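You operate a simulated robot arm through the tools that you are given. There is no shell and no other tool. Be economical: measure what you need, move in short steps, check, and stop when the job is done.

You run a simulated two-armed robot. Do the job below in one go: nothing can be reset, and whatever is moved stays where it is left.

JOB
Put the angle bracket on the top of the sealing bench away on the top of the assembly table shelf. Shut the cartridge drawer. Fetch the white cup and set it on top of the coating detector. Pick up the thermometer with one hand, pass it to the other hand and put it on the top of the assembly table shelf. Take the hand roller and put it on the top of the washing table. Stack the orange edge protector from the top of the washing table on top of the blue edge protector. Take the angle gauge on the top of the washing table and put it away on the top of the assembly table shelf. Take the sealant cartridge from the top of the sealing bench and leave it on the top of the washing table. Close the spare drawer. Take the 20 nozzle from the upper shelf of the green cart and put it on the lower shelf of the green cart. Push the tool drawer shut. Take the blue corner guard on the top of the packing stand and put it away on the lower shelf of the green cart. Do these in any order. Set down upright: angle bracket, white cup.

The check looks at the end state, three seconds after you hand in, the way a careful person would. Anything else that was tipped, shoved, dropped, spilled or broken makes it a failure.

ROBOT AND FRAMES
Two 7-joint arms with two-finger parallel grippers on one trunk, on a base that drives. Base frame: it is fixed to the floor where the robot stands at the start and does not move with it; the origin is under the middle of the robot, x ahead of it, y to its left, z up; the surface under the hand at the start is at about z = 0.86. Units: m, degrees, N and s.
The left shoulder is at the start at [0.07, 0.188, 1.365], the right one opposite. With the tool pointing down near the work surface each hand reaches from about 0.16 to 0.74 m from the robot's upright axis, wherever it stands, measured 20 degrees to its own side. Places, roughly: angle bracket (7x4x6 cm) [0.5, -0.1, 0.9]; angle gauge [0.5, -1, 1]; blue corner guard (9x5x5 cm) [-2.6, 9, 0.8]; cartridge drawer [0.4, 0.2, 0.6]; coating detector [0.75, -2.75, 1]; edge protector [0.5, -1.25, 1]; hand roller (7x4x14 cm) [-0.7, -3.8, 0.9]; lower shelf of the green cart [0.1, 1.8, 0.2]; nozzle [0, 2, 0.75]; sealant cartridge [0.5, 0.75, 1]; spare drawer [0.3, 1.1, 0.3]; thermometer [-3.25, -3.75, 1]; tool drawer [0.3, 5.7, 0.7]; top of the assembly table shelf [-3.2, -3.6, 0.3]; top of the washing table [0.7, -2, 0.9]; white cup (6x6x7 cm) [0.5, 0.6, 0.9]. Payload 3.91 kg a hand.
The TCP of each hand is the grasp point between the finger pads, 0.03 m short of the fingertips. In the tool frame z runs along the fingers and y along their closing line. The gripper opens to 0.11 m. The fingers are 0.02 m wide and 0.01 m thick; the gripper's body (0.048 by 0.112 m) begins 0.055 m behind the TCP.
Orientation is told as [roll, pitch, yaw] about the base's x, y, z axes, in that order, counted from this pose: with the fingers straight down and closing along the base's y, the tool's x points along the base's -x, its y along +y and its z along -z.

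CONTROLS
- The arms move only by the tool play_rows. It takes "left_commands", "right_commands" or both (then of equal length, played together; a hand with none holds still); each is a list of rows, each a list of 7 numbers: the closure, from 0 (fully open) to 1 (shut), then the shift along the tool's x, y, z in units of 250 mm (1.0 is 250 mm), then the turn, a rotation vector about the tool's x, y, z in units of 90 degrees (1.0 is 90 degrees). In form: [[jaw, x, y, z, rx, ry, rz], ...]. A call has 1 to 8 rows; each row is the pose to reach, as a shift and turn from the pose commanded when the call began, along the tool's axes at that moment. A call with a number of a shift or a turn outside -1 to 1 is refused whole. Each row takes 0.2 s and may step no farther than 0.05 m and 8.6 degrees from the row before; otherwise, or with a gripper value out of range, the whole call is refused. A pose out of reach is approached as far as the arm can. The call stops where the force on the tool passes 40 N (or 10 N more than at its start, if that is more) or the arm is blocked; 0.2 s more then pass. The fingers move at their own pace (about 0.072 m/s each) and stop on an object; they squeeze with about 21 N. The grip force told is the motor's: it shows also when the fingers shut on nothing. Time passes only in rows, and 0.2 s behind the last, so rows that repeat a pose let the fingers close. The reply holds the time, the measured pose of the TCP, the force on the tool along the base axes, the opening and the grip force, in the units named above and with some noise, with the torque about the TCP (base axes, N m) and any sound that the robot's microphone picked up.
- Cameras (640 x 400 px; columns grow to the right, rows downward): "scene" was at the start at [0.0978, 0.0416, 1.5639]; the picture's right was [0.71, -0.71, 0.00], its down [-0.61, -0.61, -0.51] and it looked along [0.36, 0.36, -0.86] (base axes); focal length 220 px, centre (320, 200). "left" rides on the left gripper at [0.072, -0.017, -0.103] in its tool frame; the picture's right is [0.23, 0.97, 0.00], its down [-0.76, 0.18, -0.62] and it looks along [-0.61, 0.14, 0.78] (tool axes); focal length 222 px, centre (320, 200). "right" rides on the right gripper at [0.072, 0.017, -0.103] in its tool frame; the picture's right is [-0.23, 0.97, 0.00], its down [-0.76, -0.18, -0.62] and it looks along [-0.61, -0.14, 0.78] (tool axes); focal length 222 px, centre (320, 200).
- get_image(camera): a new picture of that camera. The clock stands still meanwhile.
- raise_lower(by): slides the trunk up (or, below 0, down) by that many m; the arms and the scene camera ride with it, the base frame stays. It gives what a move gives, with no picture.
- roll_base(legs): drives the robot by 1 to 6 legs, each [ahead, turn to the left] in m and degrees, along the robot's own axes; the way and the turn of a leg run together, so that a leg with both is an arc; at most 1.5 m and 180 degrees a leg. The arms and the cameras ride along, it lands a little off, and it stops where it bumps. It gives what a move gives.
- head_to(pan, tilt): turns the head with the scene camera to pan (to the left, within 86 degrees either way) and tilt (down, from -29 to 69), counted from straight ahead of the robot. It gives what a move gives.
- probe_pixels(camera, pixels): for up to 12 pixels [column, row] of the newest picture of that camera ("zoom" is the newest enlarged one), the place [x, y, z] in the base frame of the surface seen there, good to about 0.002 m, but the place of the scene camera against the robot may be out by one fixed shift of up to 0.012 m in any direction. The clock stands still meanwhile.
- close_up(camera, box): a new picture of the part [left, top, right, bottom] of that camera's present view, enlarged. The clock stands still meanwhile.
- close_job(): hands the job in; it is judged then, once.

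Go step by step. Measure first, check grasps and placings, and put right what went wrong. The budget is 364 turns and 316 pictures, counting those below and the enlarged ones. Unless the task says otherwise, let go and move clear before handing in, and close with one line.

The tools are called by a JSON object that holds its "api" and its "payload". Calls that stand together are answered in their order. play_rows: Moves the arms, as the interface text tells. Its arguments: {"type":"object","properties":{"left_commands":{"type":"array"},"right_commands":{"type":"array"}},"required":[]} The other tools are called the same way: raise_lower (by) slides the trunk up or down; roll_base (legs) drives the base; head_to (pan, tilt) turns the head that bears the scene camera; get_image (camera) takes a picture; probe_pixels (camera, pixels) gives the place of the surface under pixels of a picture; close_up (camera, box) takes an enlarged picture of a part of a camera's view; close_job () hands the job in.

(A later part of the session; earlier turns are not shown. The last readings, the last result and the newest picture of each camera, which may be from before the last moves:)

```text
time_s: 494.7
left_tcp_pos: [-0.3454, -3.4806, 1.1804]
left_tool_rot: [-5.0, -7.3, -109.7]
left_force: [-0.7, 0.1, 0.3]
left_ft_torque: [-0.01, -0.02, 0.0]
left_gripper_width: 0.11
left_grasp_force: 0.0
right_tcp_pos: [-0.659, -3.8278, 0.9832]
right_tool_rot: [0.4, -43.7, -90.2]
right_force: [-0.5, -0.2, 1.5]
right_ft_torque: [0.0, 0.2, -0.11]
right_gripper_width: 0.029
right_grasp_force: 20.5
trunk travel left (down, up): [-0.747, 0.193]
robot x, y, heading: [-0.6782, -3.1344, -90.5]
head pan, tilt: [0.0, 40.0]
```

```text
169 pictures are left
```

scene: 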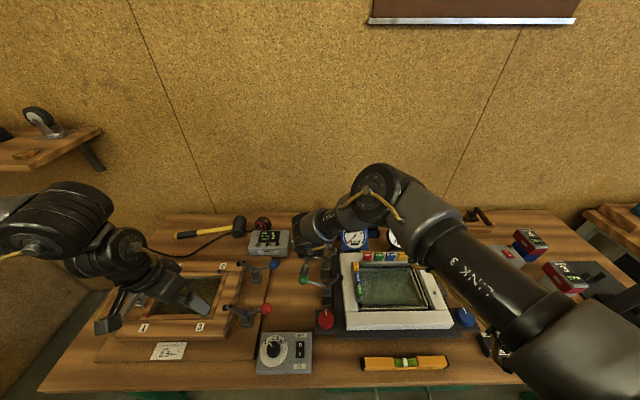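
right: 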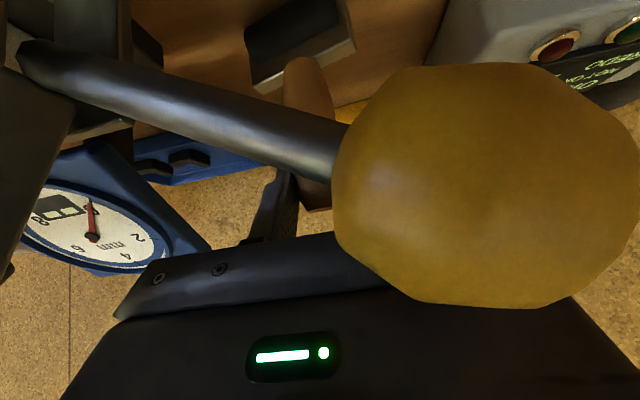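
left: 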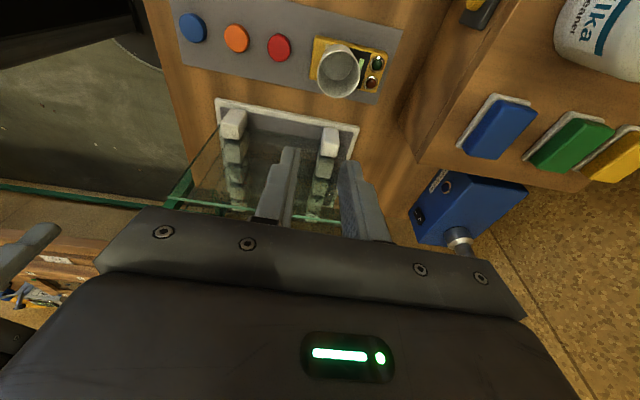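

Gripped at 0.029. Lifting with the trunk.

{"api": "raise_lower", "payload": {"by": 0.19}}

{"api": "get_image", "payload": {"camera": "right"}}

{"api": "get_image", "payload": {"camera": "scene"}}

```text
time_s: 496.8
left_tcp_pos: [-0.3456, -3.4816, 1.3683]
left_tool_rot: [-5.2, -7.3, -109.7]
left_force: [-0.4, 0.6, -0.5]
left_ft_torque: [-0.04, -0.03, -0.02]
left_gripper_width: 0.1101
left_grasp_force: 0.1
right_tcp_pos: [-0.6591, -3.8283, 1.1743]
right_tool_rot: [0.4, -43.7, -90.2]
right_force: [0.0, 0.4, -2.3]
right_ft_torque: [-0.01, -0.02, -0.01]
right_gripper_width: 0.0287
right_grasp_force: 20.9
trunk travel left (down, up): [-0.937, 0.003]
robot x, y, heading: [-0.6762, -3.1291, -90.8]
head pan, tilt: [0.0, 40.0]
```

```text
168 pictures are left
```

right: 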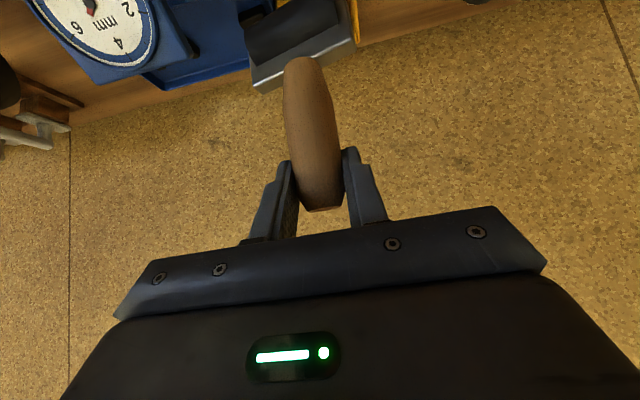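

```text
167 pictures are left
```

scene: 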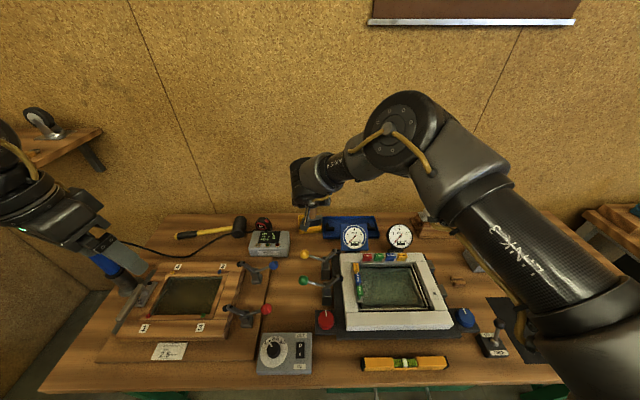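

Roller held; its bottom is only just above clamp tops, so I raise the arm more before backing off.

{"api": "play_rows", "payload": {"right_commands": [[1, -0.055, 0, -0.058, 0, 0, 0], [1, -0.11, 0, -0.116, 0, 0, 0], [1, -0.166, 0, -0.174, 0, 0, 0], [1, -0.22, 0, -0.23, 0, 0, 0]]}}

```text
time_s: 497.8
left_tcp_pos: [-0.3448, -3.4806, 1.3681]
left_tool_rot: [-5.1, -7.3, -109.7]
left_force: [-0.6, -0.4, -0.7]
left_ft_torque: [0.0, -0.02, 0.0]
left_gripper_width: 0.1098
left_grasp_force: 0.1
right_tcp_pos: [-0.6579, -3.8259, 1.2565]
right_tool_rot: [0.3, -43.8, -90.1]
right_force: [0.2, -0.6, -2.3]
right_ft_torque: [-0.03, 0.0, -0.01]
right_gripper_width: 0.0286
right_grasp_force: 20.3
trunk travel left (down, up): [-0.937, 0.003]
robot x, y, heading: [-0.6795, -3.1344, -90.7]
head pan, tilt: [0.0, 40.0]
```

Clear. Backing straight to y≈−2.15 and turning to the washing table.

{"api": "roll_base", "payload": {"legs": [[-0.98, 0], [0, 90]]}}

{"api": "head_to", "payload": {"pan": 0, "tilt": 45}}

{"api": "get_image", "payload": {"camera": "scene"}}

```text
time_s: 506.6
left_tcp_pos: [-0.2908, -1.855, 1.3684]
left_tool_rot: [-5.0, -7.3, -22.0]
left_force: [-0.3, 0.1, -0.1]
left_ft_torque: [0.01, 0.0, 0.0]
left_gripper_width: 0.1102
left_grasp_force: 0.1
right_tcp_pos: [0.0417, -2.1821, 1.2552]
right_tool_rot: [0.2, -43.7, -2.4]
right_force: [-0.7, 0.5, -2.3]
right_ft_torque: [0.02, 0.02, -0.03]
right_gripper_width: 0.0286
right_grasp_force: 20.7
trunk travel left (down, up): [-0.937, 0.003]
robot x, y, heading: [-0.65, -2.1696, -2.9]
head pan, tilt: [0.0, 40.0]
```

```text
time_s: 507.2
left_tcp_pos: [-0.2913, -1.8548, 1.3686]
left_tool_rot: [-5.1, -7.3, -22.0]
left_force: [-0.3, 0.1, 0.0]
left_ft_torque: [-0.02, -0.01, 0.0]
left_gripper_width: 0.11
left_grasp_force: 0.1
right_tcp_pos: [0.0418, -2.1823, 1.254]
right_tool_rot: [0.3, -43.7, -2.3]
right_force: [0.4, 0.3, -2.7]
right_ft_torque: [0.02, -0.01, 0.0]
right_gripper_width: 0.0288
right_grasp_force: 20.9
trunk travel left (down, up): [-0.937, 0.003]
robot x, y, heading: [-0.654, -2.1725, -3.3]
head pan, tilt: [0.0, 45.0]
```

```text
166 pictures are left
```

scene: 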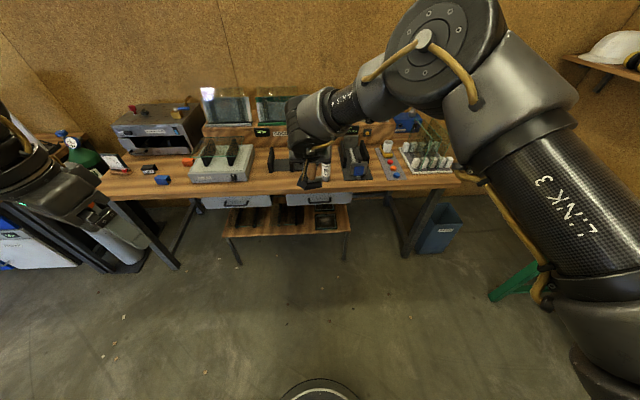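

Turning ~4.5° left and driving ahead so the roller comes over (0.42,−2.12).

{"api": "roll_base", "payload": {"legs": [[0, 4.5], [0.36, 0]]}}

{"api": "head_to", "payload": {"pan": 20, "tilt": 50}}

{"api": "get_image", "payload": {"camera": "scene"}}

{"api": "get_image", "payload": {"camera": "right"}}

```text
time_s: 510.0
left_tcp_pos: [0.0378, -1.8192, 1.3696]
left_tool_rot: [-5.1, -7.4, -17.6]
left_force: [0.6, -0.2, 0.1]
left_ft_torque: [0.0, 0.03, 0.0]
left_gripper_width: 0.1099
left_grasp_force: 0.0
right_tcp_pos: [0.3942, -2.1194, 1.2561]
right_tool_rot: [0.3, -43.8, 2.0]
right_force: [-0.7, -0.1, -3.4]
right_ft_torque: [0.03, -0.01, -0.01]
right_gripper_width: 0.0285
right_grasp_force: 20.7
trunk travel left (down, up): [-0.937, 0.003]
robot x, y, heading: [-0.2963, -2.1618, 1.0]
head pan, tilt: [0.0, 45.0]
```

```text
time_s: 510.9
left_tcp_pos: [0.0411, -1.8194, 1.3678]
left_tool_rot: [-5.1, -7.3, -17.4]
left_force: [0.5, 0.7, 0.9]
left_ft_torque: [0.06, 0.03, -0.01]
left_gripper_width: 0.1099
left_grasp_force: 0.0
right_tcp_pos: [0.398, -2.1184, 1.2538]
right_tool_rot: [0.3, -43.6, 2.1]
right_force: [-0.4, 0.4, -2.0]
right_ft_torque: [0.02, -0.02, -0.02]
right_gripper_width: 0.0285
right_grasp_force: 21.4
trunk travel left (down, up): [-0.937, 0.003]
robot x, y, heading: [-0.2999, -2.1603, 1.6]
head pan, tilt: [20.0, 50.0]
```

```text
165 pictures are left
```

scene: 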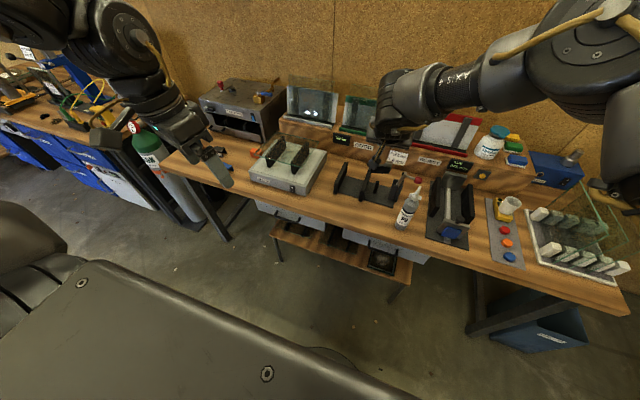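

```text
164 pictures are left
```

right: 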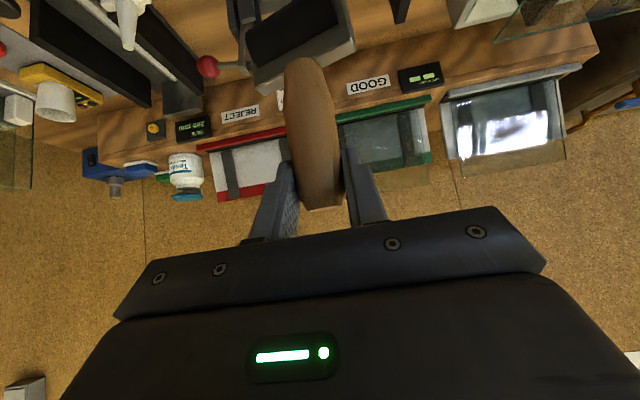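

Cup and cartridge stand well. Probing the patch in front of the V rack.

{"api": "probe_pixels", "payload": {"camera": "scene", "pixels": [[330, 205], [345, 215], [360, 225], [340, 190], [372, 208], [320, 215], [300, 195], [385, 225], [335, 220], [375, 235]]}}

```text
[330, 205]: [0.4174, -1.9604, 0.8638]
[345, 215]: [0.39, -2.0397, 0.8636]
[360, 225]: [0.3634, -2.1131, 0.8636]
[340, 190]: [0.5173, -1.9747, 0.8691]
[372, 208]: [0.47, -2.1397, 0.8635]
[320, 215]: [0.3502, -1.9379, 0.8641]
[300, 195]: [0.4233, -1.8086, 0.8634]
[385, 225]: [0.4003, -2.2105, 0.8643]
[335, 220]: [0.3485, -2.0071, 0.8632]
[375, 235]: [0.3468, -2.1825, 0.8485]
```

Spot is free; lowering with the trunk.

{"api": "raise_lower", "payload": {"by": -0.255}}

{"api": "get_image", "payload": {"camera": "right"}}

{"api": "close_up", "payload": {"camera": "scene", "box": [270, 120, 480, 260]}}

```text
time_s: 513.5
left_tcp_pos: [0.041, -1.8199, 1.1142]
left_tool_rot: [-5.1, -7.4, -17.5]
left_force: [-1.2, 0.4, 0.3]
left_ft_torque: [-0.04, -0.01, -0.01]
left_gripper_width: 0.11
left_grasp_force: 0.1
right_tcp_pos: [0.3981, -2.1185, 0.9996]
right_tool_rot: [0.2, -43.8, 2.1]
right_force: [0.4, 0.0, -1.6]
right_ft_torque: [0.01, -0.02, -0.01]
right_gripper_width: 0.0284
right_grasp_force: 20.6
trunk travel left (down, up): [-0.682, 0.258]
robot x, y, heading: [-0.2967, -2.1642, 1.5]
head pan, tilt: [20.0, 50.0]
```

```text
163 pictures are left
```

right: 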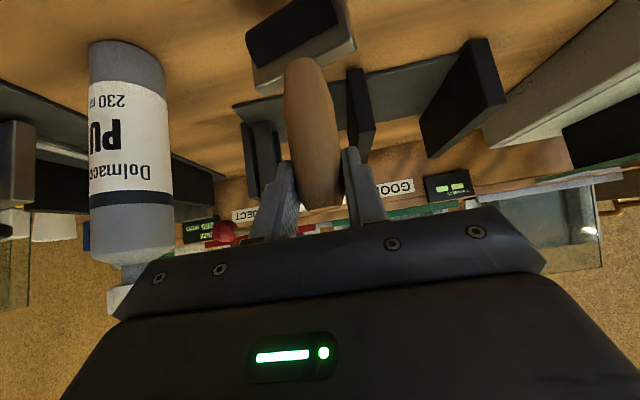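

```text
2.86 times, centred on (375, 190) of scene
```

zoom: 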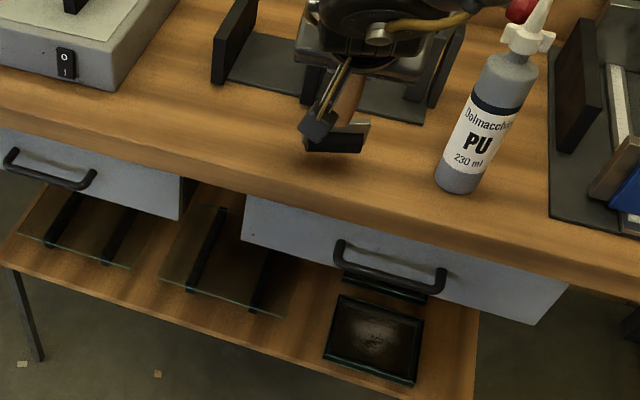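

{"api": "raise_lower", "payload": {"by": -0.011}}

{"api": "play_rows", "payload": {"right_commands": [[1, 0.006, 0, 0.006, 0, 0, 0], [1, 0.011, 0, 0.012, 0, 0, 0], [1, 0.011, 0, 0.012, 0, 0, 0]]}}

```text
time_s: 514.1
left_tcp_pos: [0.041, -1.8204, 1.1021]
left_tool_rot: [-5.1, -7.3, -17.4]
left_force: [-0.9, 0.7, -0.2]
left_ft_torque: [0.03, 0.01, 0.01]
left_gripper_width: 0.11
left_grasp_force: 0.1
right_tcp_pos: [0.397, -2.1195, 0.9888]
right_tool_rot: [0.3, -43.7, 2.0]
right_force: [0.3, 0.3, -2.3]
right_ft_torque: [0.0, 0.05, 0.01]
right_gripper_width: 0.0284
right_grasp_force: 21.0
trunk travel left (down, up): [-0.671, 0.269]
robot x, y, heading: [-0.2973, -2.1609, 1.4]
head pan, tilt: [20.0, 50.0]
```

```text
time_s: 514.9
left_tcp_pos: [0.0409, -1.8189, 1.1022]
left_tool_rot: [-5.1, -7.3, -17.5]
left_force: [-0.3, -0.3, -0.5]
left_ft_torque: [0.01, 0.03, 0.01]
left_gripper_width: 0.1099
left_grasp_force: 0.0
right_tcp_pos: [0.3977, -2.1195, 0.9853]
right_tool_rot: [0.2, -43.8, 2.0]
right_force: [0.0, -0.1, -2.3]
right_ft_torque: [0.01, 0.01, -0.04]
right_gripper_width: 0.0285
right_grasp_force: 21.2
trunk travel left (down, up): [-0.671, 0.269]
robot x, y, heading: [-0.2922, -2.1636, 1.2]
head pan, tilt: [20.0, 50.0]
```

{"api": "play_rows", "payload": {"right_commands": [[1, 0.006, 0, 0.006, 0, 0, 0], [1, 0.011, 0, 0.012, 0, 0, 0], [1, 0.011, 0, 0.012, 0, 0, 0]]}}

{"api": "close_up", "payload": {"camera": "scene", "box": [340, 140, 440, 210]}}

```text
time_s: 515.7
left_tcp_pos: [0.038, -1.8188, 1.1039]
left_tool_rot: [-5.0, -7.4, -17.5]
left_force: [-0.3, -0.2, 1.0]
left_ft_torque: [-0.01, 0.03, -0.03]
left_gripper_width: 0.1102
left_grasp_force: 0.0
right_tcp_pos: [0.3957, -2.1173, 0.9817]
right_tool_rot: [0.3, -44.0, 2.0]
right_force: [-1.2, 1.6, 13.9]
right_ft_torque: [-0.15, 0.08, -0.09]
right_gripper_width: 0.0286
right_grasp_force: 21.2
trunk travel left (down, up): [-0.671, 0.269]
robot x, y, heading: [-0.2966, -2.1581, 1.5]
head pan, tilt: [20.0, 50.0]
```

```text
5.71 times, centred on (390, 175) of scene
```

zoom: 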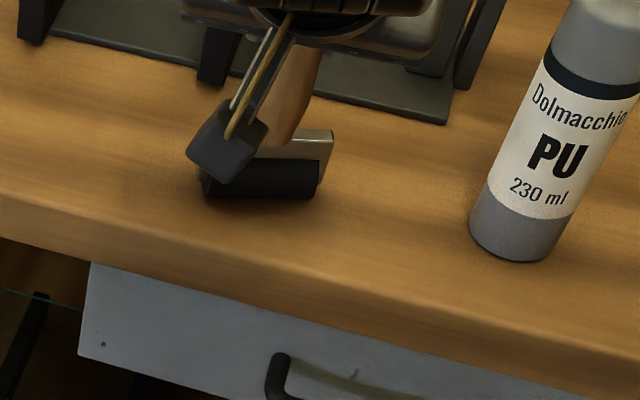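

Seated (14 N). Opening and backing off along the tool axis.

{"api": "play_rows", "payload": {"right_commands": [[0.8, 0, 0, -0.004, 0, 0, 0], [0.4, 0, 0, -0.004, 0, 0, 0], [0.4, 0, 0, -0.004, 0, 0, 0], [0.4, 0, 0, -0.004, 0, 0, 0]]}}

{"api": "get_image", "payload": {"camera": "right"}}

```text
time_s: 516.7
left_tcp_pos: [0.0403, -1.8201, 1.1022]
left_tool_rot: [-5.0, -7.3, -17.5]
left_force: [0.1, 1.3, -0.1]
left_ft_torque: [-0.04, 0.02, -0.02]
left_gripper_width: 0.11
left_grasp_force: 0.1
right_tcp_pos: [0.3961, -2.1207, 0.9814]
right_tool_rot: [0.3, -43.7, 2.1]
right_force: [-0.6, -0.8, 0.3]
right_ft_torque: [0.01, 0.02, 0.0]
right_gripper_width: 0.066
right_grasp_force: 0.0
trunk travel left (down, up): [-0.671, 0.269]
robot x, y, heading: [-0.2952, -2.1604, 1.1]
head pan, tilt: [20.0, 50.0]
```

```text
160 pictures are left
```

right: 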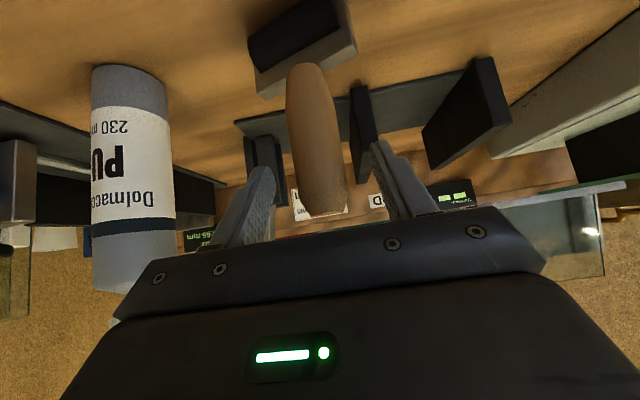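

Roller stands by itself. Retracting.

{"api": "play_rows", "payload": {"right_commands": [[0.4, 0, 0, -0.1, 0, 0, 0], [0.4, 0, 0, -0.25, 0, 0, 0], [0.4, 0, 0, -0.42, 0, 0, 0], [0.4, 0, 0, -0.6, 0, 0, 0]]}}

{"api": "roll_base", "payload": {"legs": [[-0.25, 0]]}}

{"api": "raise_lower", "payload": {"by": 0.25}}

{"api": "head_to", "payload": {"pan": 25, "tilt": 42}}

{"api": "get_image", "payload": {"camera": "scene"}}

```text
time_s: 517.7
left_tcp_pos: [0.0385, -1.8206, 1.1025]
left_tool_rot: [-5.0, -7.4, -17.6]
left_force: [0.4, 0.2, -0.1]
left_ft_torque: [0.02, -0.02, -0.01]
left_gripper_width: 0.1099
left_grasp_force: 0.0
right_tcp_pos: [0.2887, -2.1221, 1.0937]
right_tool_rot: [0.3, -43.8, 2.1]
right_force: [0.3, 0.3, 0.1]
right_ft_torque: [-0.02, 0.0, 0.0]
right_gripper_width: 0.0659
right_grasp_force: 0.1
trunk travel left (down, up): [-0.671, 0.269]
robot x, y, heading: [-0.2962, -2.1626, 1.4]
head pan, tilt: [20.0, 50.0]
```

```text
time_s: 519.5
left_tcp_pos: [-0.2048, -1.8287, 1.1014]
left_tool_rot: [-5.1, -7.3, -18.3]
left_force: [-0.8, 0.5, -0.4]
left_ft_torque: [-0.02, -0.01, 0.01]
left_gripper_width: 0.1102
left_grasp_force: 0.0
right_tcp_pos: [0.0414, -2.1348, 1.0913]
right_tool_rot: [0.3, -43.7, 1.2]
right_force: [-0.5, 0.2, 0.6]
right_ft_torque: [-0.03, -0.02, 0.01]
right_gripper_width: 0.0662
right_grasp_force: 0.1
trunk travel left (down, up): [-0.671, 0.269]
robot x, y, heading: [-0.5462, -2.1649, 0.4]
head pan, tilt: [20.0, 50.0]
```

```text
time_s: 522.1
left_tcp_pos: [-0.206, -1.8288, 1.3528]
left_tool_rot: [-5.1, -7.4, -18.4]
left_force: [0.9, -0.9, 1.3]
left_ft_torque: [0.0, -0.01, 0.01]
left_gripper_width: 0.1103
left_grasp_force: 0.0
right_tcp_pos: [0.0418, -2.1347, 1.3424]
right_tool_rot: [0.3, -43.8, 1.2]
right_force: [0.2, 0.4, -0.1]
right_ft_torque: [0.01, -0.01, 0.02]
right_gripper_width: 0.0661
right_grasp_force: 0.1
trunk travel left (down, up): [-0.921, 0.019]
robot x, y, heading: [-0.5462, -2.1629, 0.6]
head pan, tilt: [20.0, 50.0]
```

```text
time_s: 522.8
left_tcp_pos: [-0.2051, -1.8266, 1.3516]
left_tool_rot: [-5.2, -7.3, -18.3]
left_force: [-1.1, -1.6, 0.5]
left_ft_torque: [0.0, 0.02, -0.01]
left_gripper_width: 0.11
left_grasp_force: 0.1
right_tcp_pos: [0.0429, -2.1345, 1.3414]
right_tool_rot: [0.2, -43.7, 1.2]
right_force: [0.4, -0.3, 0.2]
right_ft_torque: [-0.03, 0.02, 0.02]
right_gripper_width: 0.066
right_grasp_force: 0.1
trunk travel left (down, up): [-0.921, 0.019]
robot x, y, heading: [-0.5449, -2.1694, 0.4]
head pan, tilt: [25.0, 42.0]
```

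```text
159 pictures are left
```

scene: 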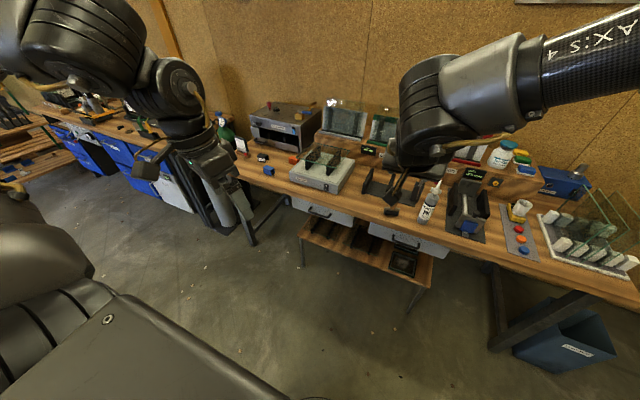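

Next the edge protectors. Straightening the right hand and driving to y≈−1.3.

{"api": "play_rows", "payload": {"right_commands": [[0, 0.02, 0, 0.03, 0, 0.09, 0], [0, 0.05, 0, 0.06, 0, 0.18, 0], [0, 0.1, 0, 0.1, 0, 0.27, 0], [0, 0.15, 0, 0.14, 0, 0.36, 0], [0, 0.2, 0, 0.2, 0, 0.45, 0], [0, 0.25, 0, 0.26, 0, 0.485, 0]]}}

{"api": "roll_base", "payload": {"legs": [[0, 89], [0.85, 0], [0, -90]]}}

{"api": "head_to", "payload": {"pan": 0, "tilt": 42}}

{"api": "get_image", "payload": {"camera": "scene"}}

```text
time_s: 524.2
left_tcp_pos: [-0.2042, -1.8278, 1.3517]
left_tool_rot: [-5.1, -7.4, -18.3]
left_force: [0.3, -0.3, 0.2]
left_ft_torque: [-0.03, -0.01, -0.03]
left_gripper_width: 0.11
left_grasp_force: 0.1
right_tcp_pos: [0.0426, -2.1351, 1.2509]
right_tool_rot: [0.2, 0.1, 1.5]
right_force: [-0.6, -0.8, -0.4]
right_ft_torque: [0.02, 0.01, 0.0]
right_gripper_width: 0.1103
right_grasp_force: 0.1
trunk travel left (down, up): [-0.921, 0.019]
robot x, y, heading: [-0.5465, -2.168, 0.6]
head pan, tilt: [25.0, 42.0]
```

```text
time_s: 536.1
left_tcp_pos: [-0.2096, -1.0001, 1.3521]
left_tool_rot: [-5.2, -7.3, -17.8]
left_force: [0.1, -0.3, -0.1]
left_ft_torque: [0.0, 0.01, 0.02]
left_gripper_width: 0.11
left_grasp_force: 0.1
right_tcp_pos: [0.0408, -1.3042, 1.2524]
right_tool_rot: [0.2, -0.1, 2.0]
right_force: [0.7, -0.9, 1.1]
right_ft_torque: [-0.03, -0.03, 0.01]
right_gripper_width: 0.1103
right_grasp_force: 0.1
trunk travel left (down, up): [-0.921, 0.019]
robot x, y, heading: [-0.547, -1.3447, 1.3]
head pan, tilt: [25.0, 42.0]
```

```text
time_s: 537.0
left_tcp_pos: [-0.209, -1.0006, 1.3539]
left_tool_rot: [-5.2, -7.3, -17.7]
left_force: [0.8, 0.2, -0.4]
left_ft_torque: [0.02, 0.0, 0.0]
left_gripper_width: 0.1102
left_grasp_force: 0.0
right_tcp_pos: [0.0405, -1.305, 1.2526]
right_tool_rot: [0.2, 0.1, 2.0]
right_force: [0.1, -0.5, -0.5]
right_ft_torque: [0.0, 0.03, 0.01]
right_gripper_width: 0.1102
right_grasp_force: 0.1
trunk travel left (down, up): [-0.921, 0.019]
robot x, y, heading: [-0.5498, -1.3463, 1.0]
head pan, tilt: [0.0, 42.0]
```

```text
158 pictures are left
```

scene: 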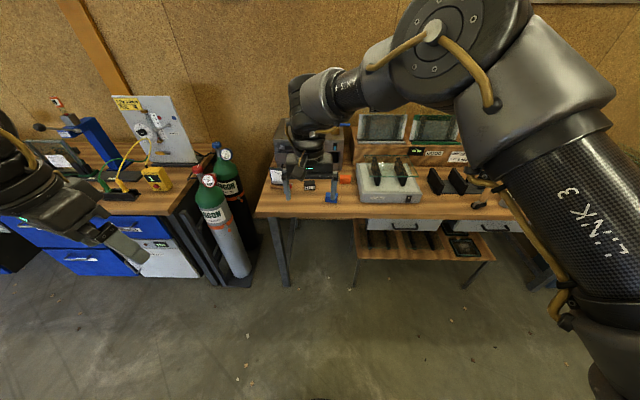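

Driving 0.3 ahead and viewing with the right wrist camera.

{"api": "roll_base", "payload": {"legs": [[0.33, 0]]}}

{"api": "get_image", "payload": {"camera": "right"}}

{"api": "head_to", "payload": {"pan": 12, "tilt": 50}}

{"api": "get_image", "payload": {"camera": "scene"}}

```text
time_s: 539.3
left_tcp_pos: [0.1368, -0.9965, 1.3539]
left_tool_rot: [-5.0, -7.4, -18.0]
left_force: [0.7, -0.4, 0.6]
left_ft_torque: [-0.01, -0.02, 0.03]
left_gripper_width: 0.1101
left_grasp_force: 0.0
right_tcp_pos: [0.3848, -1.3008, 1.2537]
right_tool_rot: [0.1, -0.2, 1.8]
right_force: [-0.2, -0.1, 0.2]
right_ft_torque: [0.01, -0.04, 0.02]
right_gripper_width: 0.11
right_grasp_force: 0.1
trunk travel left (down, up): [-0.921, 0.019]
robot x, y, heading: [-0.201, -1.3363, 0.8]
head pan, tilt: [0.0, 42.0]
```

```text
157 pictures are left
```

right: 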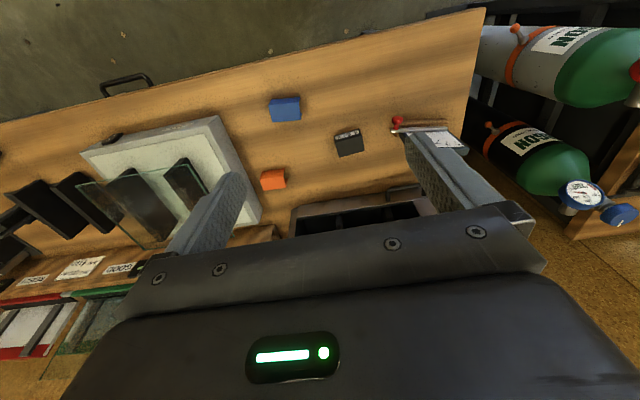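

```text
time_s: 540.0
left_tcp_pos: [0.1385, -0.9963, 1.3521]
left_tool_rot: [-5.3, -7.2, -17.9]
left_force: [-0.5, 0.4, 1.3]
left_ft_torque: [0.01, -0.02, 0.03]
left_gripper_width: 0.1099
left_grasp_force: 0.1
right_tcp_pos: [0.3874, -1.3007, 1.2517]
right_tool_rot: [0.2, -0.1, 1.8]
right_force: [0.4, 0.2, 0.0]
right_ft_torque: [-0.03, -0.01, -0.01]
right_gripper_width: 0.1099
right_grasp_force: 0.2
trunk travel left (down, up): [-0.921, 0.019]
robot x, y, heading: [-0.2014, -1.3365, 1.0]
head pan, tilt: [12.0, 50.0]
```

```text
156 pictures are left
```

scene: 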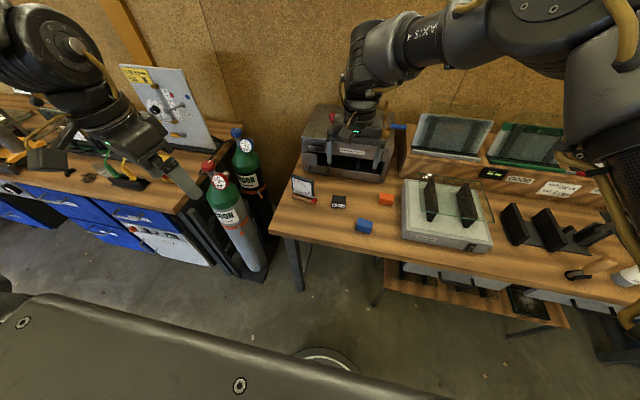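

Blue (285,110), orange (272,178), a black piece (348,142) and the gauge (425,130). Close-ups and probes.

{"api": "close_up", "payload": {"camera": "right", "box": [230, 80, 480, 220]}}

{"api": "probe_pixels", "payload": {"camera": "right", "pixels": [[272, 102], [299, 100], [284, 103], [273, 118], [298, 116], [262, 175], [284, 171], [272, 172], [272, 185], [348, 135], [345, 150], [400, 122]]}}

{"api": "close_up", "payload": {"camera": "scene", "box": [270, 150, 430, 250]}}

```text
2.56 times, centred on (355, 150) of right
```

zoom: 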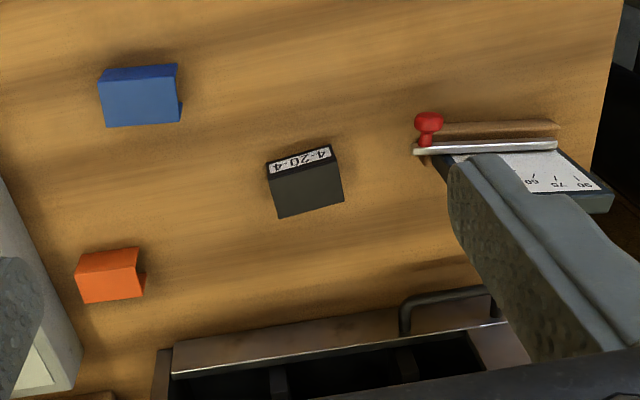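

```text
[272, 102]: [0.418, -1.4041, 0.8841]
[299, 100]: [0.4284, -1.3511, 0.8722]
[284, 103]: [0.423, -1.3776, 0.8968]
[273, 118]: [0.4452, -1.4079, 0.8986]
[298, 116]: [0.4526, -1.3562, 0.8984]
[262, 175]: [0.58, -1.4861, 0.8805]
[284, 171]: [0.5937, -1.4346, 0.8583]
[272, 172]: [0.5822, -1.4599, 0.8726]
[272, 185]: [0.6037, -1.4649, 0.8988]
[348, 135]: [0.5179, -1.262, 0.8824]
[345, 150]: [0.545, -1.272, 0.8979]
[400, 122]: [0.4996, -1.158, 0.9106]
```

```text
4.00 times, centred on (350, 200) of scene
```

zoom: 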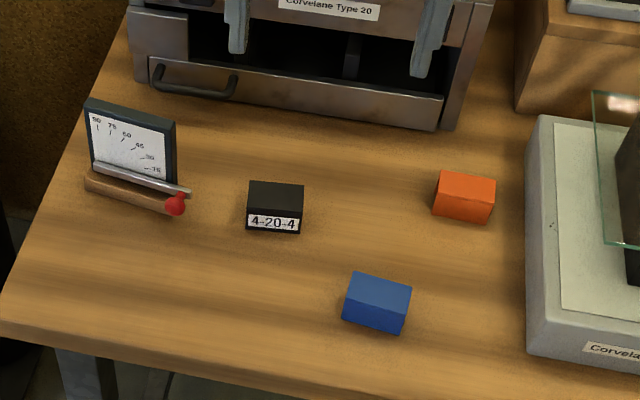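

{"api": "close_up", "payload": {"camera": "right", "box": [255, 90, 315, 130]}}

{"api": "close_up", "payload": {"camera": "right", "box": [245, 155, 305, 200]}}

{"api": "close_up", "payload": {"camera": "scene", "box": [350, 185, 400, 240]}}

```text
10.00 times, centred on (285, 110) of right
```

zoom: 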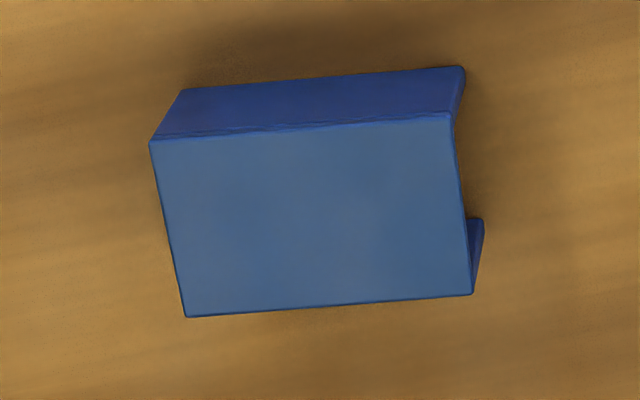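

```text
8.89 times, centred on (275, 178) of right
```

zoom: 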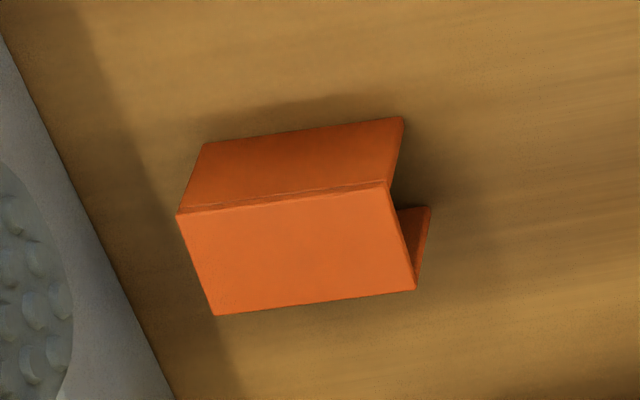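

```text
7.27 times, centred on (375, 212) of scene
```

zoom: 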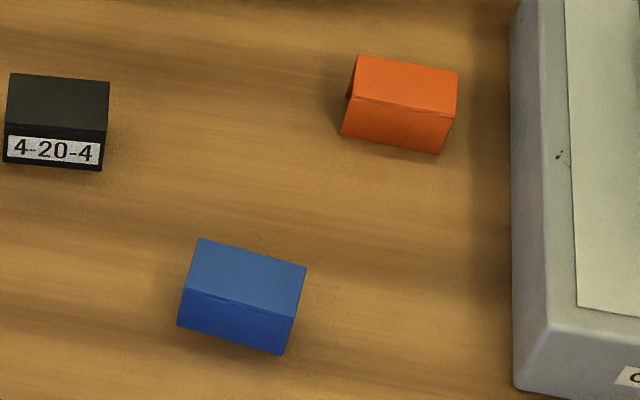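

Both are inverted-U channels (flat top, open ends). Probing the top corners of each.

{"api": "close_up", "payload": {"camera": "right", "box": [255, 90, 315, 130]}}

{"api": "probe_pixels", "payload": {"camera": "zoom", "pixels": [[160, 150], [448, 122], [464, 286], [194, 308], [310, 215]]}}

{"api": "close_up", "payload": {"camera": "right", "box": [245, 155, 305, 200]}}

{"api": "probe_pixels", "payload": {"camera": "zoom", "pixels": [[186, 220], [382, 192], [408, 282], [222, 306], [300, 250]]}}

```text
10.00 times, centred on (285, 110) of right
```

zoom: 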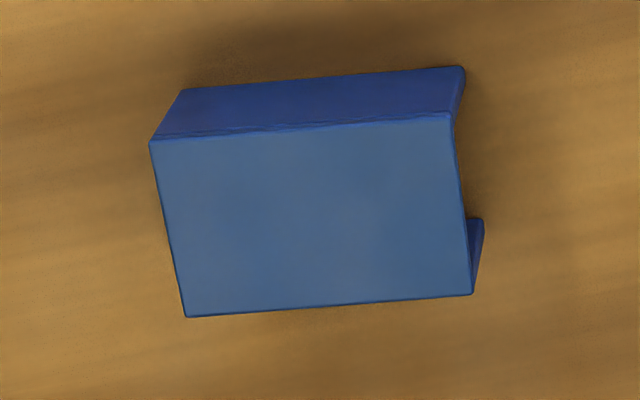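

```text
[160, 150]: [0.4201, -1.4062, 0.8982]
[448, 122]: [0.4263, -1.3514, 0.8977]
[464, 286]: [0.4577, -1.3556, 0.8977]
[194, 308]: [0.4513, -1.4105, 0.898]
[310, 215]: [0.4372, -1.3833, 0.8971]
```

```text
8.89 times, centred on (275, 178) of right
```

zoom: 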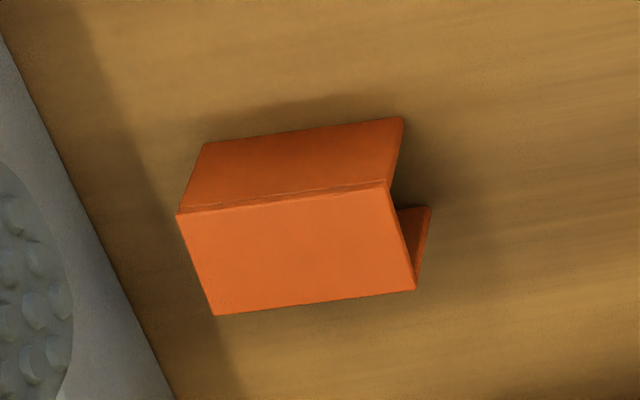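

```text
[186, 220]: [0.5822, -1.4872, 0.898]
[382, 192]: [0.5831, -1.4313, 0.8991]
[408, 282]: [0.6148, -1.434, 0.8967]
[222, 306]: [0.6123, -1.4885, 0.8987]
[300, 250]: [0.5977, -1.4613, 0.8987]
```

Blue centre (0.439,−1.381), orange centre (0.598,−1.4605), tops 0.898. I'll grip orange across its width (closing along x) and set it crosswise on blue for a stable stack. Driving 0.2 closer and yawing the right hand +90°.

{"api": "probe_pixels", "payload": {"camera": "scene", "pixels": [[402, 185], [403, 225], [365, 160], [345, 170], [420, 175], [300, 185], [310, 200]]}}

{"api": "roll_base", "payload": {"legs": [[0.2, 0]]}}

{"api": "play_rows", "payload": {"right_commands": [[0.3, 0, -0.08, 0, 0, 0, -0.095], [0.3, 0, -0.16, 0, 0, 0, -0.19], [0.3, 0, -0.24, 0, 0, 0, -0.285], [0.3, 0, -0.32, 0, 0, 0, -0.38], [0.3, 0, -0.4, 0, 0, 0, -0.475], [0.3, 0, -0.48, 0, 0, 0, -0.57], [0.3, 0, -0.56, 0, 0, 0, -0.665], [0.3, 0, -0.64, 0, 0, 0, -0.76]]}}

{"api": "play_rows", "payload": {"right_commands": [[0.3, 0, 0, 0, 0, 0, -0.09], [0.3, 0, 0, 0, 0, 0, -0.18], [0.3, 0, 0, 0, 0, 0, -0.22], [0.3, 0, 0, 0, 0, 0, -0.22]]}}

{"api": "get_image", "payload": {"camera": "right"}}

```text
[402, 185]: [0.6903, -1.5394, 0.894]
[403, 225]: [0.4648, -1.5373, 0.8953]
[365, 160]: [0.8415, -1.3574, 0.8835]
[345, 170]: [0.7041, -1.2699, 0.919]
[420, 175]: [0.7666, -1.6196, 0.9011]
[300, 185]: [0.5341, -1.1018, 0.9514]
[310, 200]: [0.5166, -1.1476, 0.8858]
```

```text
time_s: 541.6
left_tcp_pos: [0.3342, -0.9951, 1.354]
left_tool_rot: [-5.1, -7.5, -18.1]
left_force: [0.1, 0.8, 0.3]
left_ft_torque: [0.04, -0.03, 0.0]
left_gripper_width: 0.1101
left_grasp_force: 0.1
right_tcp_pos: [0.5825, -1.2987, 1.2544]
right_tool_rot: [0.3, -0.3, 1.7]
right_force: [-0.1, 0.0, 0.9]
right_ft_torque: [0.0, -0.06, 0.03]
right_gripper_width: 0.1099
right_grasp_force: 0.1
trunk travel left (down, up): [-0.921, 0.019]
robot x, y, heading: [-0.0012, -1.3359, 1.0]
head pan, tilt: [12.0, 50.0]
```

```text
time_s: 542.8
left_tcp_pos: [0.3361, -0.9944, 1.353]
left_tool_rot: [-5.1, -7.4, -18.0]
left_force: [-0.2, 0.1, 0.2]
left_ft_torque: [0.0, -0.03, 0.0]
left_gripper_width: 0.1103
left_grasp_force: 0.1
right_tcp_pos: [0.4101, -1.2842, 1.2367]
right_tool_rot: [12.1, 7.0, 32.9]
right_force: [0.7, -0.1, 1.0]
right_ft_torque: [0.03, 0.0, -0.01]
right_gripper_width: 0.0771
right_grasp_force: 0.1
right hand out of reach, approached as far as the arm can: row 1, 2, 3, 4, 5
trunk travel left (down, up): [-0.921, 0.019]
robot x, y, heading: [-0.0004, -1.3327, 0.9]
head pan, tilt: [12.0, 50.0]
stopped in row 5 (right hand): the arm was blocked; the commanded pose is now the measured one
```

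```text
time_s: 543.5
left_tcp_pos: [0.3368, -0.9932, 1.3526]
left_tool_rot: [-5.0, -7.4, -18.1]
left_force: [0.4, 0.4, 0.7]
left_ft_torque: [0.01, 0.01, 0.03]
left_gripper_width: 0.1101
left_grasp_force: 0.1
right_tcp_pos: [0.3688, -1.2479, 1.2742]
right_tool_rot: [25.2, 8.5, 46.2]
right_force: [-0.7, -0.1, -0.4]
right_ft_torque: [0.0, 0.0, 0.01]
right_gripper_width: 0.0768
right_grasp_force: 0.0
right hand out of reach, approached as far as the arm can: row 1, 2, 3
trunk travel left (down, up): [-0.921, 0.019]
robot x, y, heading: [0.0011, -1.3341, 0.7]
head pan, tilt: [12.0, 50.0]
stopped in row 3 (right hand): the arm was blocked; the commanded pose is now the measured one
```

```text
148 pictures are left
```

right: 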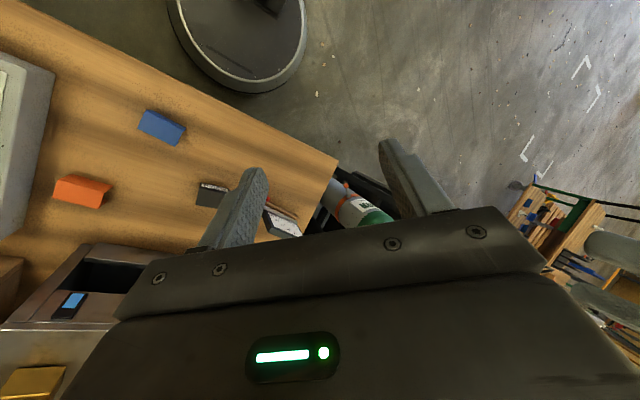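

+90° yaw isn't feasible for the right arm here. I'll undo the rotation and instead grip orange along its length (jaw 0.075, device edge is at y −1.538).

{"api": "play_rows", "payload": {"right_commands": [[0.3, 0, 0, 0, 0.032, -0.028, 0.069], [0.3, 0, 0, 0, 0.064, -0.057, 0.137], [0.3, 0, 0, 0, 0.096, -0.085, 0.206], [0.3, 0, 0, 0, 0.128, -0.114, 0.275], [0.3, 0, 0, 0, 0.16, -0.142, 0.344], [0.3, 0, 0, 0, 0.192, -0.171, 0.412], [0.3, 0, 0, 0, 0.224, -0.199, 0.481], [0.3, 0, 0, 0, 0.224, -0.199, 0.481]]}}

{"api": "get_image", "payload": {"camera": "scene"}}

```text
time_s: 545.3
left_tcp_pos: [0.338, -0.9941, 1.3541]
left_tool_rot: [-5.1, -7.3, -18.1]
left_force: [-0.3, -0.7, 0.5]
left_ft_torque: [-0.01, 0.01, 0.0]
left_gripper_width: 0.1099
left_grasp_force: 0.0
right_tcp_pos: [0.3749, -1.2503, 1.2784]
right_tool_rot: [1.3, 0.5, -1.1]
right_force: [-1.2, -0.6, -0.9]
right_ft_torque: [0.01, 0.01, -0.02]
right_gripper_width: 0.0768
right_grasp_force: 0.0
trunk travel left (down, up): [-0.921, 0.019]
robot x, y, heading: [-0.0021, -1.3364, 0.5]
head pan, tilt: [12.0, 50.0]
```

```text
147 pictures are left
```

scene: 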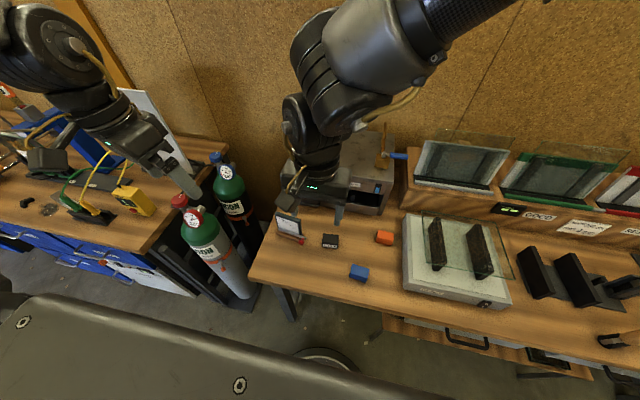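

Recovered. Moving down and over to above the orange protector.

{"api": "play_rows", "payload": {"right_commands": [[0.3, 0, -0.14, 0.13, 0, 0, 0], [0.3, 0, -0.28, 0.26, 0, 0, 0], [0.3, 0, -0.42, 0.39, 0, 0, 0], [0.3, 0, -0.56, 0.52, 0, 0, 0], [0.3, 0, -0.7, 0.65, 0, 0, 0], [0.3, 0, -0.84, 0.78, 0, 0, 0], [0.3, 0, -0.84, 0.78, 0, 0, 0]]}}

{"api": "play_rows", "payload": {"right_commands": [[0.3, -0.18, 0, 0, 0, 0, 0], [0.3, -0.36, 0, 0, 0, 0, 0], [0.3, -0.54, 0, 0, 0, 0, 0], [0.3, -0.72, 0, 0, 0, 0, 0], [0.3, -0.89, 0, 0, 0, 0, 0], [0.3, -0.89, 0, 0, 0, 0, 0]]}}

{"api": "get_image", "payload": {"camera": "right"}}

```text
time_s: 546.9
left_tcp_pos: [0.3371, -0.9935, 1.3524]
left_tool_rot: [-5.1, -7.4, -18.0]
left_force: [-0.3, 0.0, 0.6]
left_ft_torque: [-0.01, -0.03, -0.03]
left_gripper_width: 0.1101
left_grasp_force: 0.0
right_tcp_pos: [0.3694, -1.4586, 1.0771]
right_tool_rot: [-0.1, -0.2, 0.5]
right_force: [-0.3, 0.9, 0.1]
right_ft_torque: [-0.04, -0.03, 0.03]
right_gripper_width: 0.0771
right_grasp_force: 0.0
trunk travel left (down, up): [-0.921, 0.019]
robot x, y, heading: [-0.0013, -1.3338, 0.6]
head pan, tilt: [12.0, 50.0]
```

```text
time_s: 548.3
left_tcp_pos: [0.337, -0.9922, 1.3501]
left_tool_rot: [-5.1, -7.4, -18.2]
left_force: [-0.6, 0.4, 0.0]
left_ft_torque: [-0.02, -0.03, -0.05]
left_gripper_width: 0.1101
left_grasp_force: 0.1
right_tcp_pos: [0.5261, -1.4154, 1.0952]
right_tool_rot: [-0.3, -0.2, 0.3]
right_force: [0.1, -0.4, 0.4]
right_ft_torque: [-0.01, 0.01, 0.01]
right_gripper_width: 0.0769
right_grasp_force: 0.1
right hand out of reach, approached as far as the arm can: row 3, 4, 5, 6
trunk travel left (down, up): [-0.921, 0.019]
robot x, y, heading: [-0.0015, -1.3352, 0.8]
head pan, tilt: [12.0, 50.0]
```

```text
146 pictures are left
```

right: 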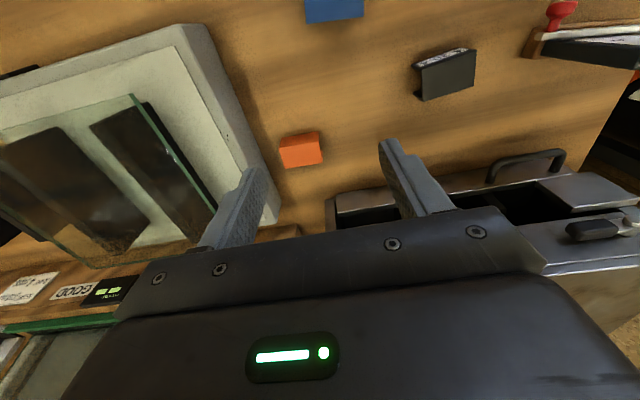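

Short on reach at this height; trying lower first, since reach near the surface should be larger.

{"api": "play_rows", "payload": {"right_commands": [[0.3, 0, -0.06, 0.12, 0, 0, 0], [0.3, 0, -0.12, 0.24, 0, 0, 0], [0.3, -0.1, -0.16, 0.36, 0, 0, 0], [0.3, -0.2, -0.18, 0.45, 0, 0, 0], [0.3, -0.29, -0.18, 0.45, 0, 0, 0]]}}

{"api": "get_image", "payload": {"camera": "scene"}}

```text
time_s: 549.5
left_tcp_pos: [0.3387, -0.9944, 1.3521]
left_tool_rot: [-5.2, -7.4, -18.1]
left_force: [-0.4, 0.2, -0.2]
left_ft_torque: [0.02, 0.01, -0.01]
left_gripper_width: 0.1098
left_grasp_force: 0.0
right_tcp_pos: [0.5059, -1.4066, 1.0189]
right_tool_rot: [-0.2, -0.1, 0.3]
right_force: [-0.8, 0.3, 0.3]
right_ft_torque: [-0.01, -0.01, -0.01]
right_gripper_width: 0.0765
right_grasp_force: 0.0
right hand out of reach, approached as far as the arm can: row 1, 2, 3, 4, 5
trunk travel left (down, up): [-0.921, 0.019]
robot x, y, heading: [0.0009, -1.3307, 0.7]
head pan, tilt: [12.0, 50.0]
```

```text
145 pictures are left
```

scene: 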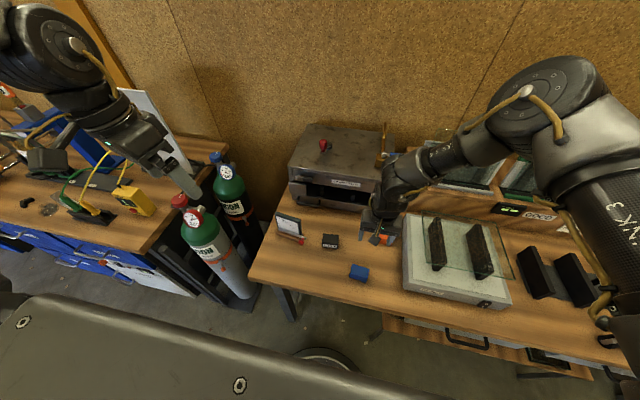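

The arm reaches farther when the shoulder is lower relative to the hand. Raising the arm 0.24 and then lowering the trunk 0.28.

{"api": "play_rows", "payload": {"right_commands": [[0.3, 0, 0, -0.19, 0, 0, 0], [0.3, 0, 0, -0.38, 0, 0, 0], [0.3, 0, 0, -0.57, 0, 0, 0], [0.3, 0, 0, -0.76, 0, 0, 0], [0.3, 0, 0, -0.95, 0, 0, 0]]}}

{"api": "raise_lower", "payload": {"by": -0.26}}

{"api": "play_rows", "payload": {"right_commands": [[0.3, -0.12, -0.07, 0, 0, 0, 0], [0.3, -0.24, -0.14, 0, 0, 0, 0], [0.3, -0.37, -0.216, 0, 0, 0, 0], [0.3, -0.37, -0.216, 0, 0, 0, 0]]}}

{"api": "get_image", "payload": {"camera": "right"}}

```text
time_s: 550.7
left_tcp_pos: [0.336, -0.9943, 1.353]
left_tool_rot: [-5.1, -7.4, -18.1]
left_force: [0.3, -0.9, 0.2]
left_ft_torque: [-0.01, 0.04, -0.03]
left_gripper_width: 0.11
left_grasp_force: 0.1
right_tcp_pos: [0.4995, -1.4106, 1.2565]
right_tool_rot: [-0.2, -0.1, 0.5]
right_force: [0.2, 0.4, 0.0]
right_ft_torque: [-0.02, 0.01, -0.05]
right_gripper_width: 0.0769
right_grasp_force: 0.0
trunk travel left (down, up): [-0.921, 0.019]
robot x, y, heading: [-0.0058, -1.334, 0.9]
head pan, tilt: [12.0, 50.0]
```

```text
time_s: 553.4
left_tcp_pos: [0.3376, -0.995, 1.0931]
left_tool_rot: [-5.0, -7.3, -18.1]
left_force: [-0.8, -0.4, -0.8]
left_ft_torque: [0.01, -0.03, 0.02]
left_gripper_width: 0.1101
left_grasp_force: 0.0
right_tcp_pos: [0.5012, -1.4111, 0.9959]
right_tool_rot: [-0.1, -0.1, 0.5]
right_force: [0.6, 0.0, 0.3]
right_ft_torque: [0.05, 0.0, 0.01]
right_gripper_width: 0.077
right_grasp_force: 0.1
trunk travel left (down, up): [-0.661, 0.279]
robot x, y, heading: [0.0029, -1.3374, 0.3]
head pan, tilt: [12.0, 50.0]
```

```text
time_s: 554.4
left_tcp_pos: [0.338, -0.9942, 1.0912]
left_tool_rot: [-5.1, -7.3, -18.1]
left_force: [-0.1, -0.1, -0.1]
left_ft_torque: [-0.01, -0.04, -0.01]
left_gripper_width: 0.1102
left_grasp_force: 0.0
right_tcp_pos: [0.5379, -1.4264, 0.9961]
right_tool_rot: [-0.2, 0.0, 0.4]
right_force: [0.8, 0.3, 1.0]
right_ft_torque: [0.01, 0.0, 0.02]
right_gripper_width: 0.0772
right_grasp_force: 0.0
right hand out of reach, approached as far as the arm can: row 2, 3, 4
trunk travel left (down, up): [-0.661, 0.279]
robot x, y, heading: [-0.004, -1.3359, 0.6]
head pan, tilt: [12.0, 50.0]
```

```text
144 pictures are left
```

right: 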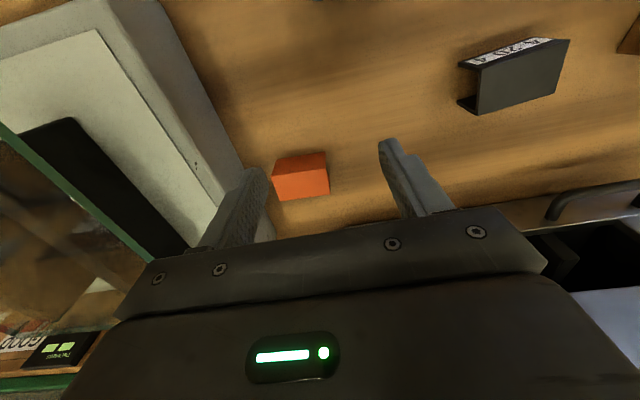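

Pitching the tool −35° (closing axis unchanged) to gain reach.

{"api": "play_rows", "payload": {"right_commands": [[0.3, 0, 0, -0.04, 0, -0.09, 0], [0.3, 0, 0, -0.08, 0, -0.18, 0], [0.3, 0, -0.03, -0.08, 0, -0.27, 0], [0.3, -0.06, -0.06, -0.08, 0, -0.36, 0], [0.3, -0.16, -0.1, -0.08, 0, -0.39, 0], [0.3, -0.24, -0.137, -0.08, 0, -0.39, 0], [0.3, -0.24, -0.137, -0.08, 0, -0.39, 0]]}}

{"api": "get_image", "payload": {"camera": "right"}}

```text
time_s: 556.0
left_tcp_pos: [0.3384, -0.9944, 1.0927]
left_tool_rot: [-5.3, -7.3, -18.1]
left_force: [-0.5, 0.3, 0.4]
left_ft_torque: [0.02, 0.01, 0.02]
left_gripper_width: 0.11
left_grasp_force: 0.0
right_tcp_pos: [0.5997, -1.4578, 1.018]
right_tool_rot: [-0.1, -35.1, 0.7]
right_force: [-0.3, -0.2, 0.4]
right_ft_torque: [0.0, -0.01, 0.01]
right_gripper_width: 0.0771
right_grasp_force: 0.0
trunk travel left (down, up): [-0.661, 0.279]
robot x, y, heading: [-0.0033, -1.3309, 0.9]
head pan, tilt: [12.0, 50.0]
```

```text
143 pictures are left
```

right: 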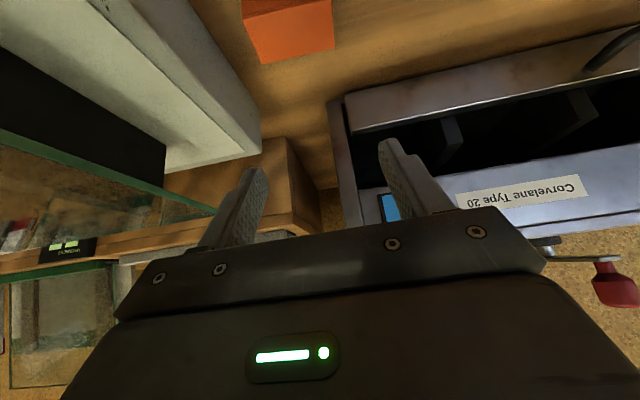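

Above orange now. Probing it to centre, then using the trunk for the vertical descent.

{"api": "probe_pixels", "payload": {"camera": "right", "pixels": [[248, 10], [328, 5], [295, 20], [262, 58], [330, 45], [295, 55], [225, 170], [360, 120]]}}

```text
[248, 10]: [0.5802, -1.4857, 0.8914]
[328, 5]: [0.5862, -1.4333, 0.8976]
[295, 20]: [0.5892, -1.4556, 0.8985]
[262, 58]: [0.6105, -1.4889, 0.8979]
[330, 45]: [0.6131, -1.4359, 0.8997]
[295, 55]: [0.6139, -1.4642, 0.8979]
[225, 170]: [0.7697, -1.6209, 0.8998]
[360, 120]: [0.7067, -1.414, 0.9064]
```

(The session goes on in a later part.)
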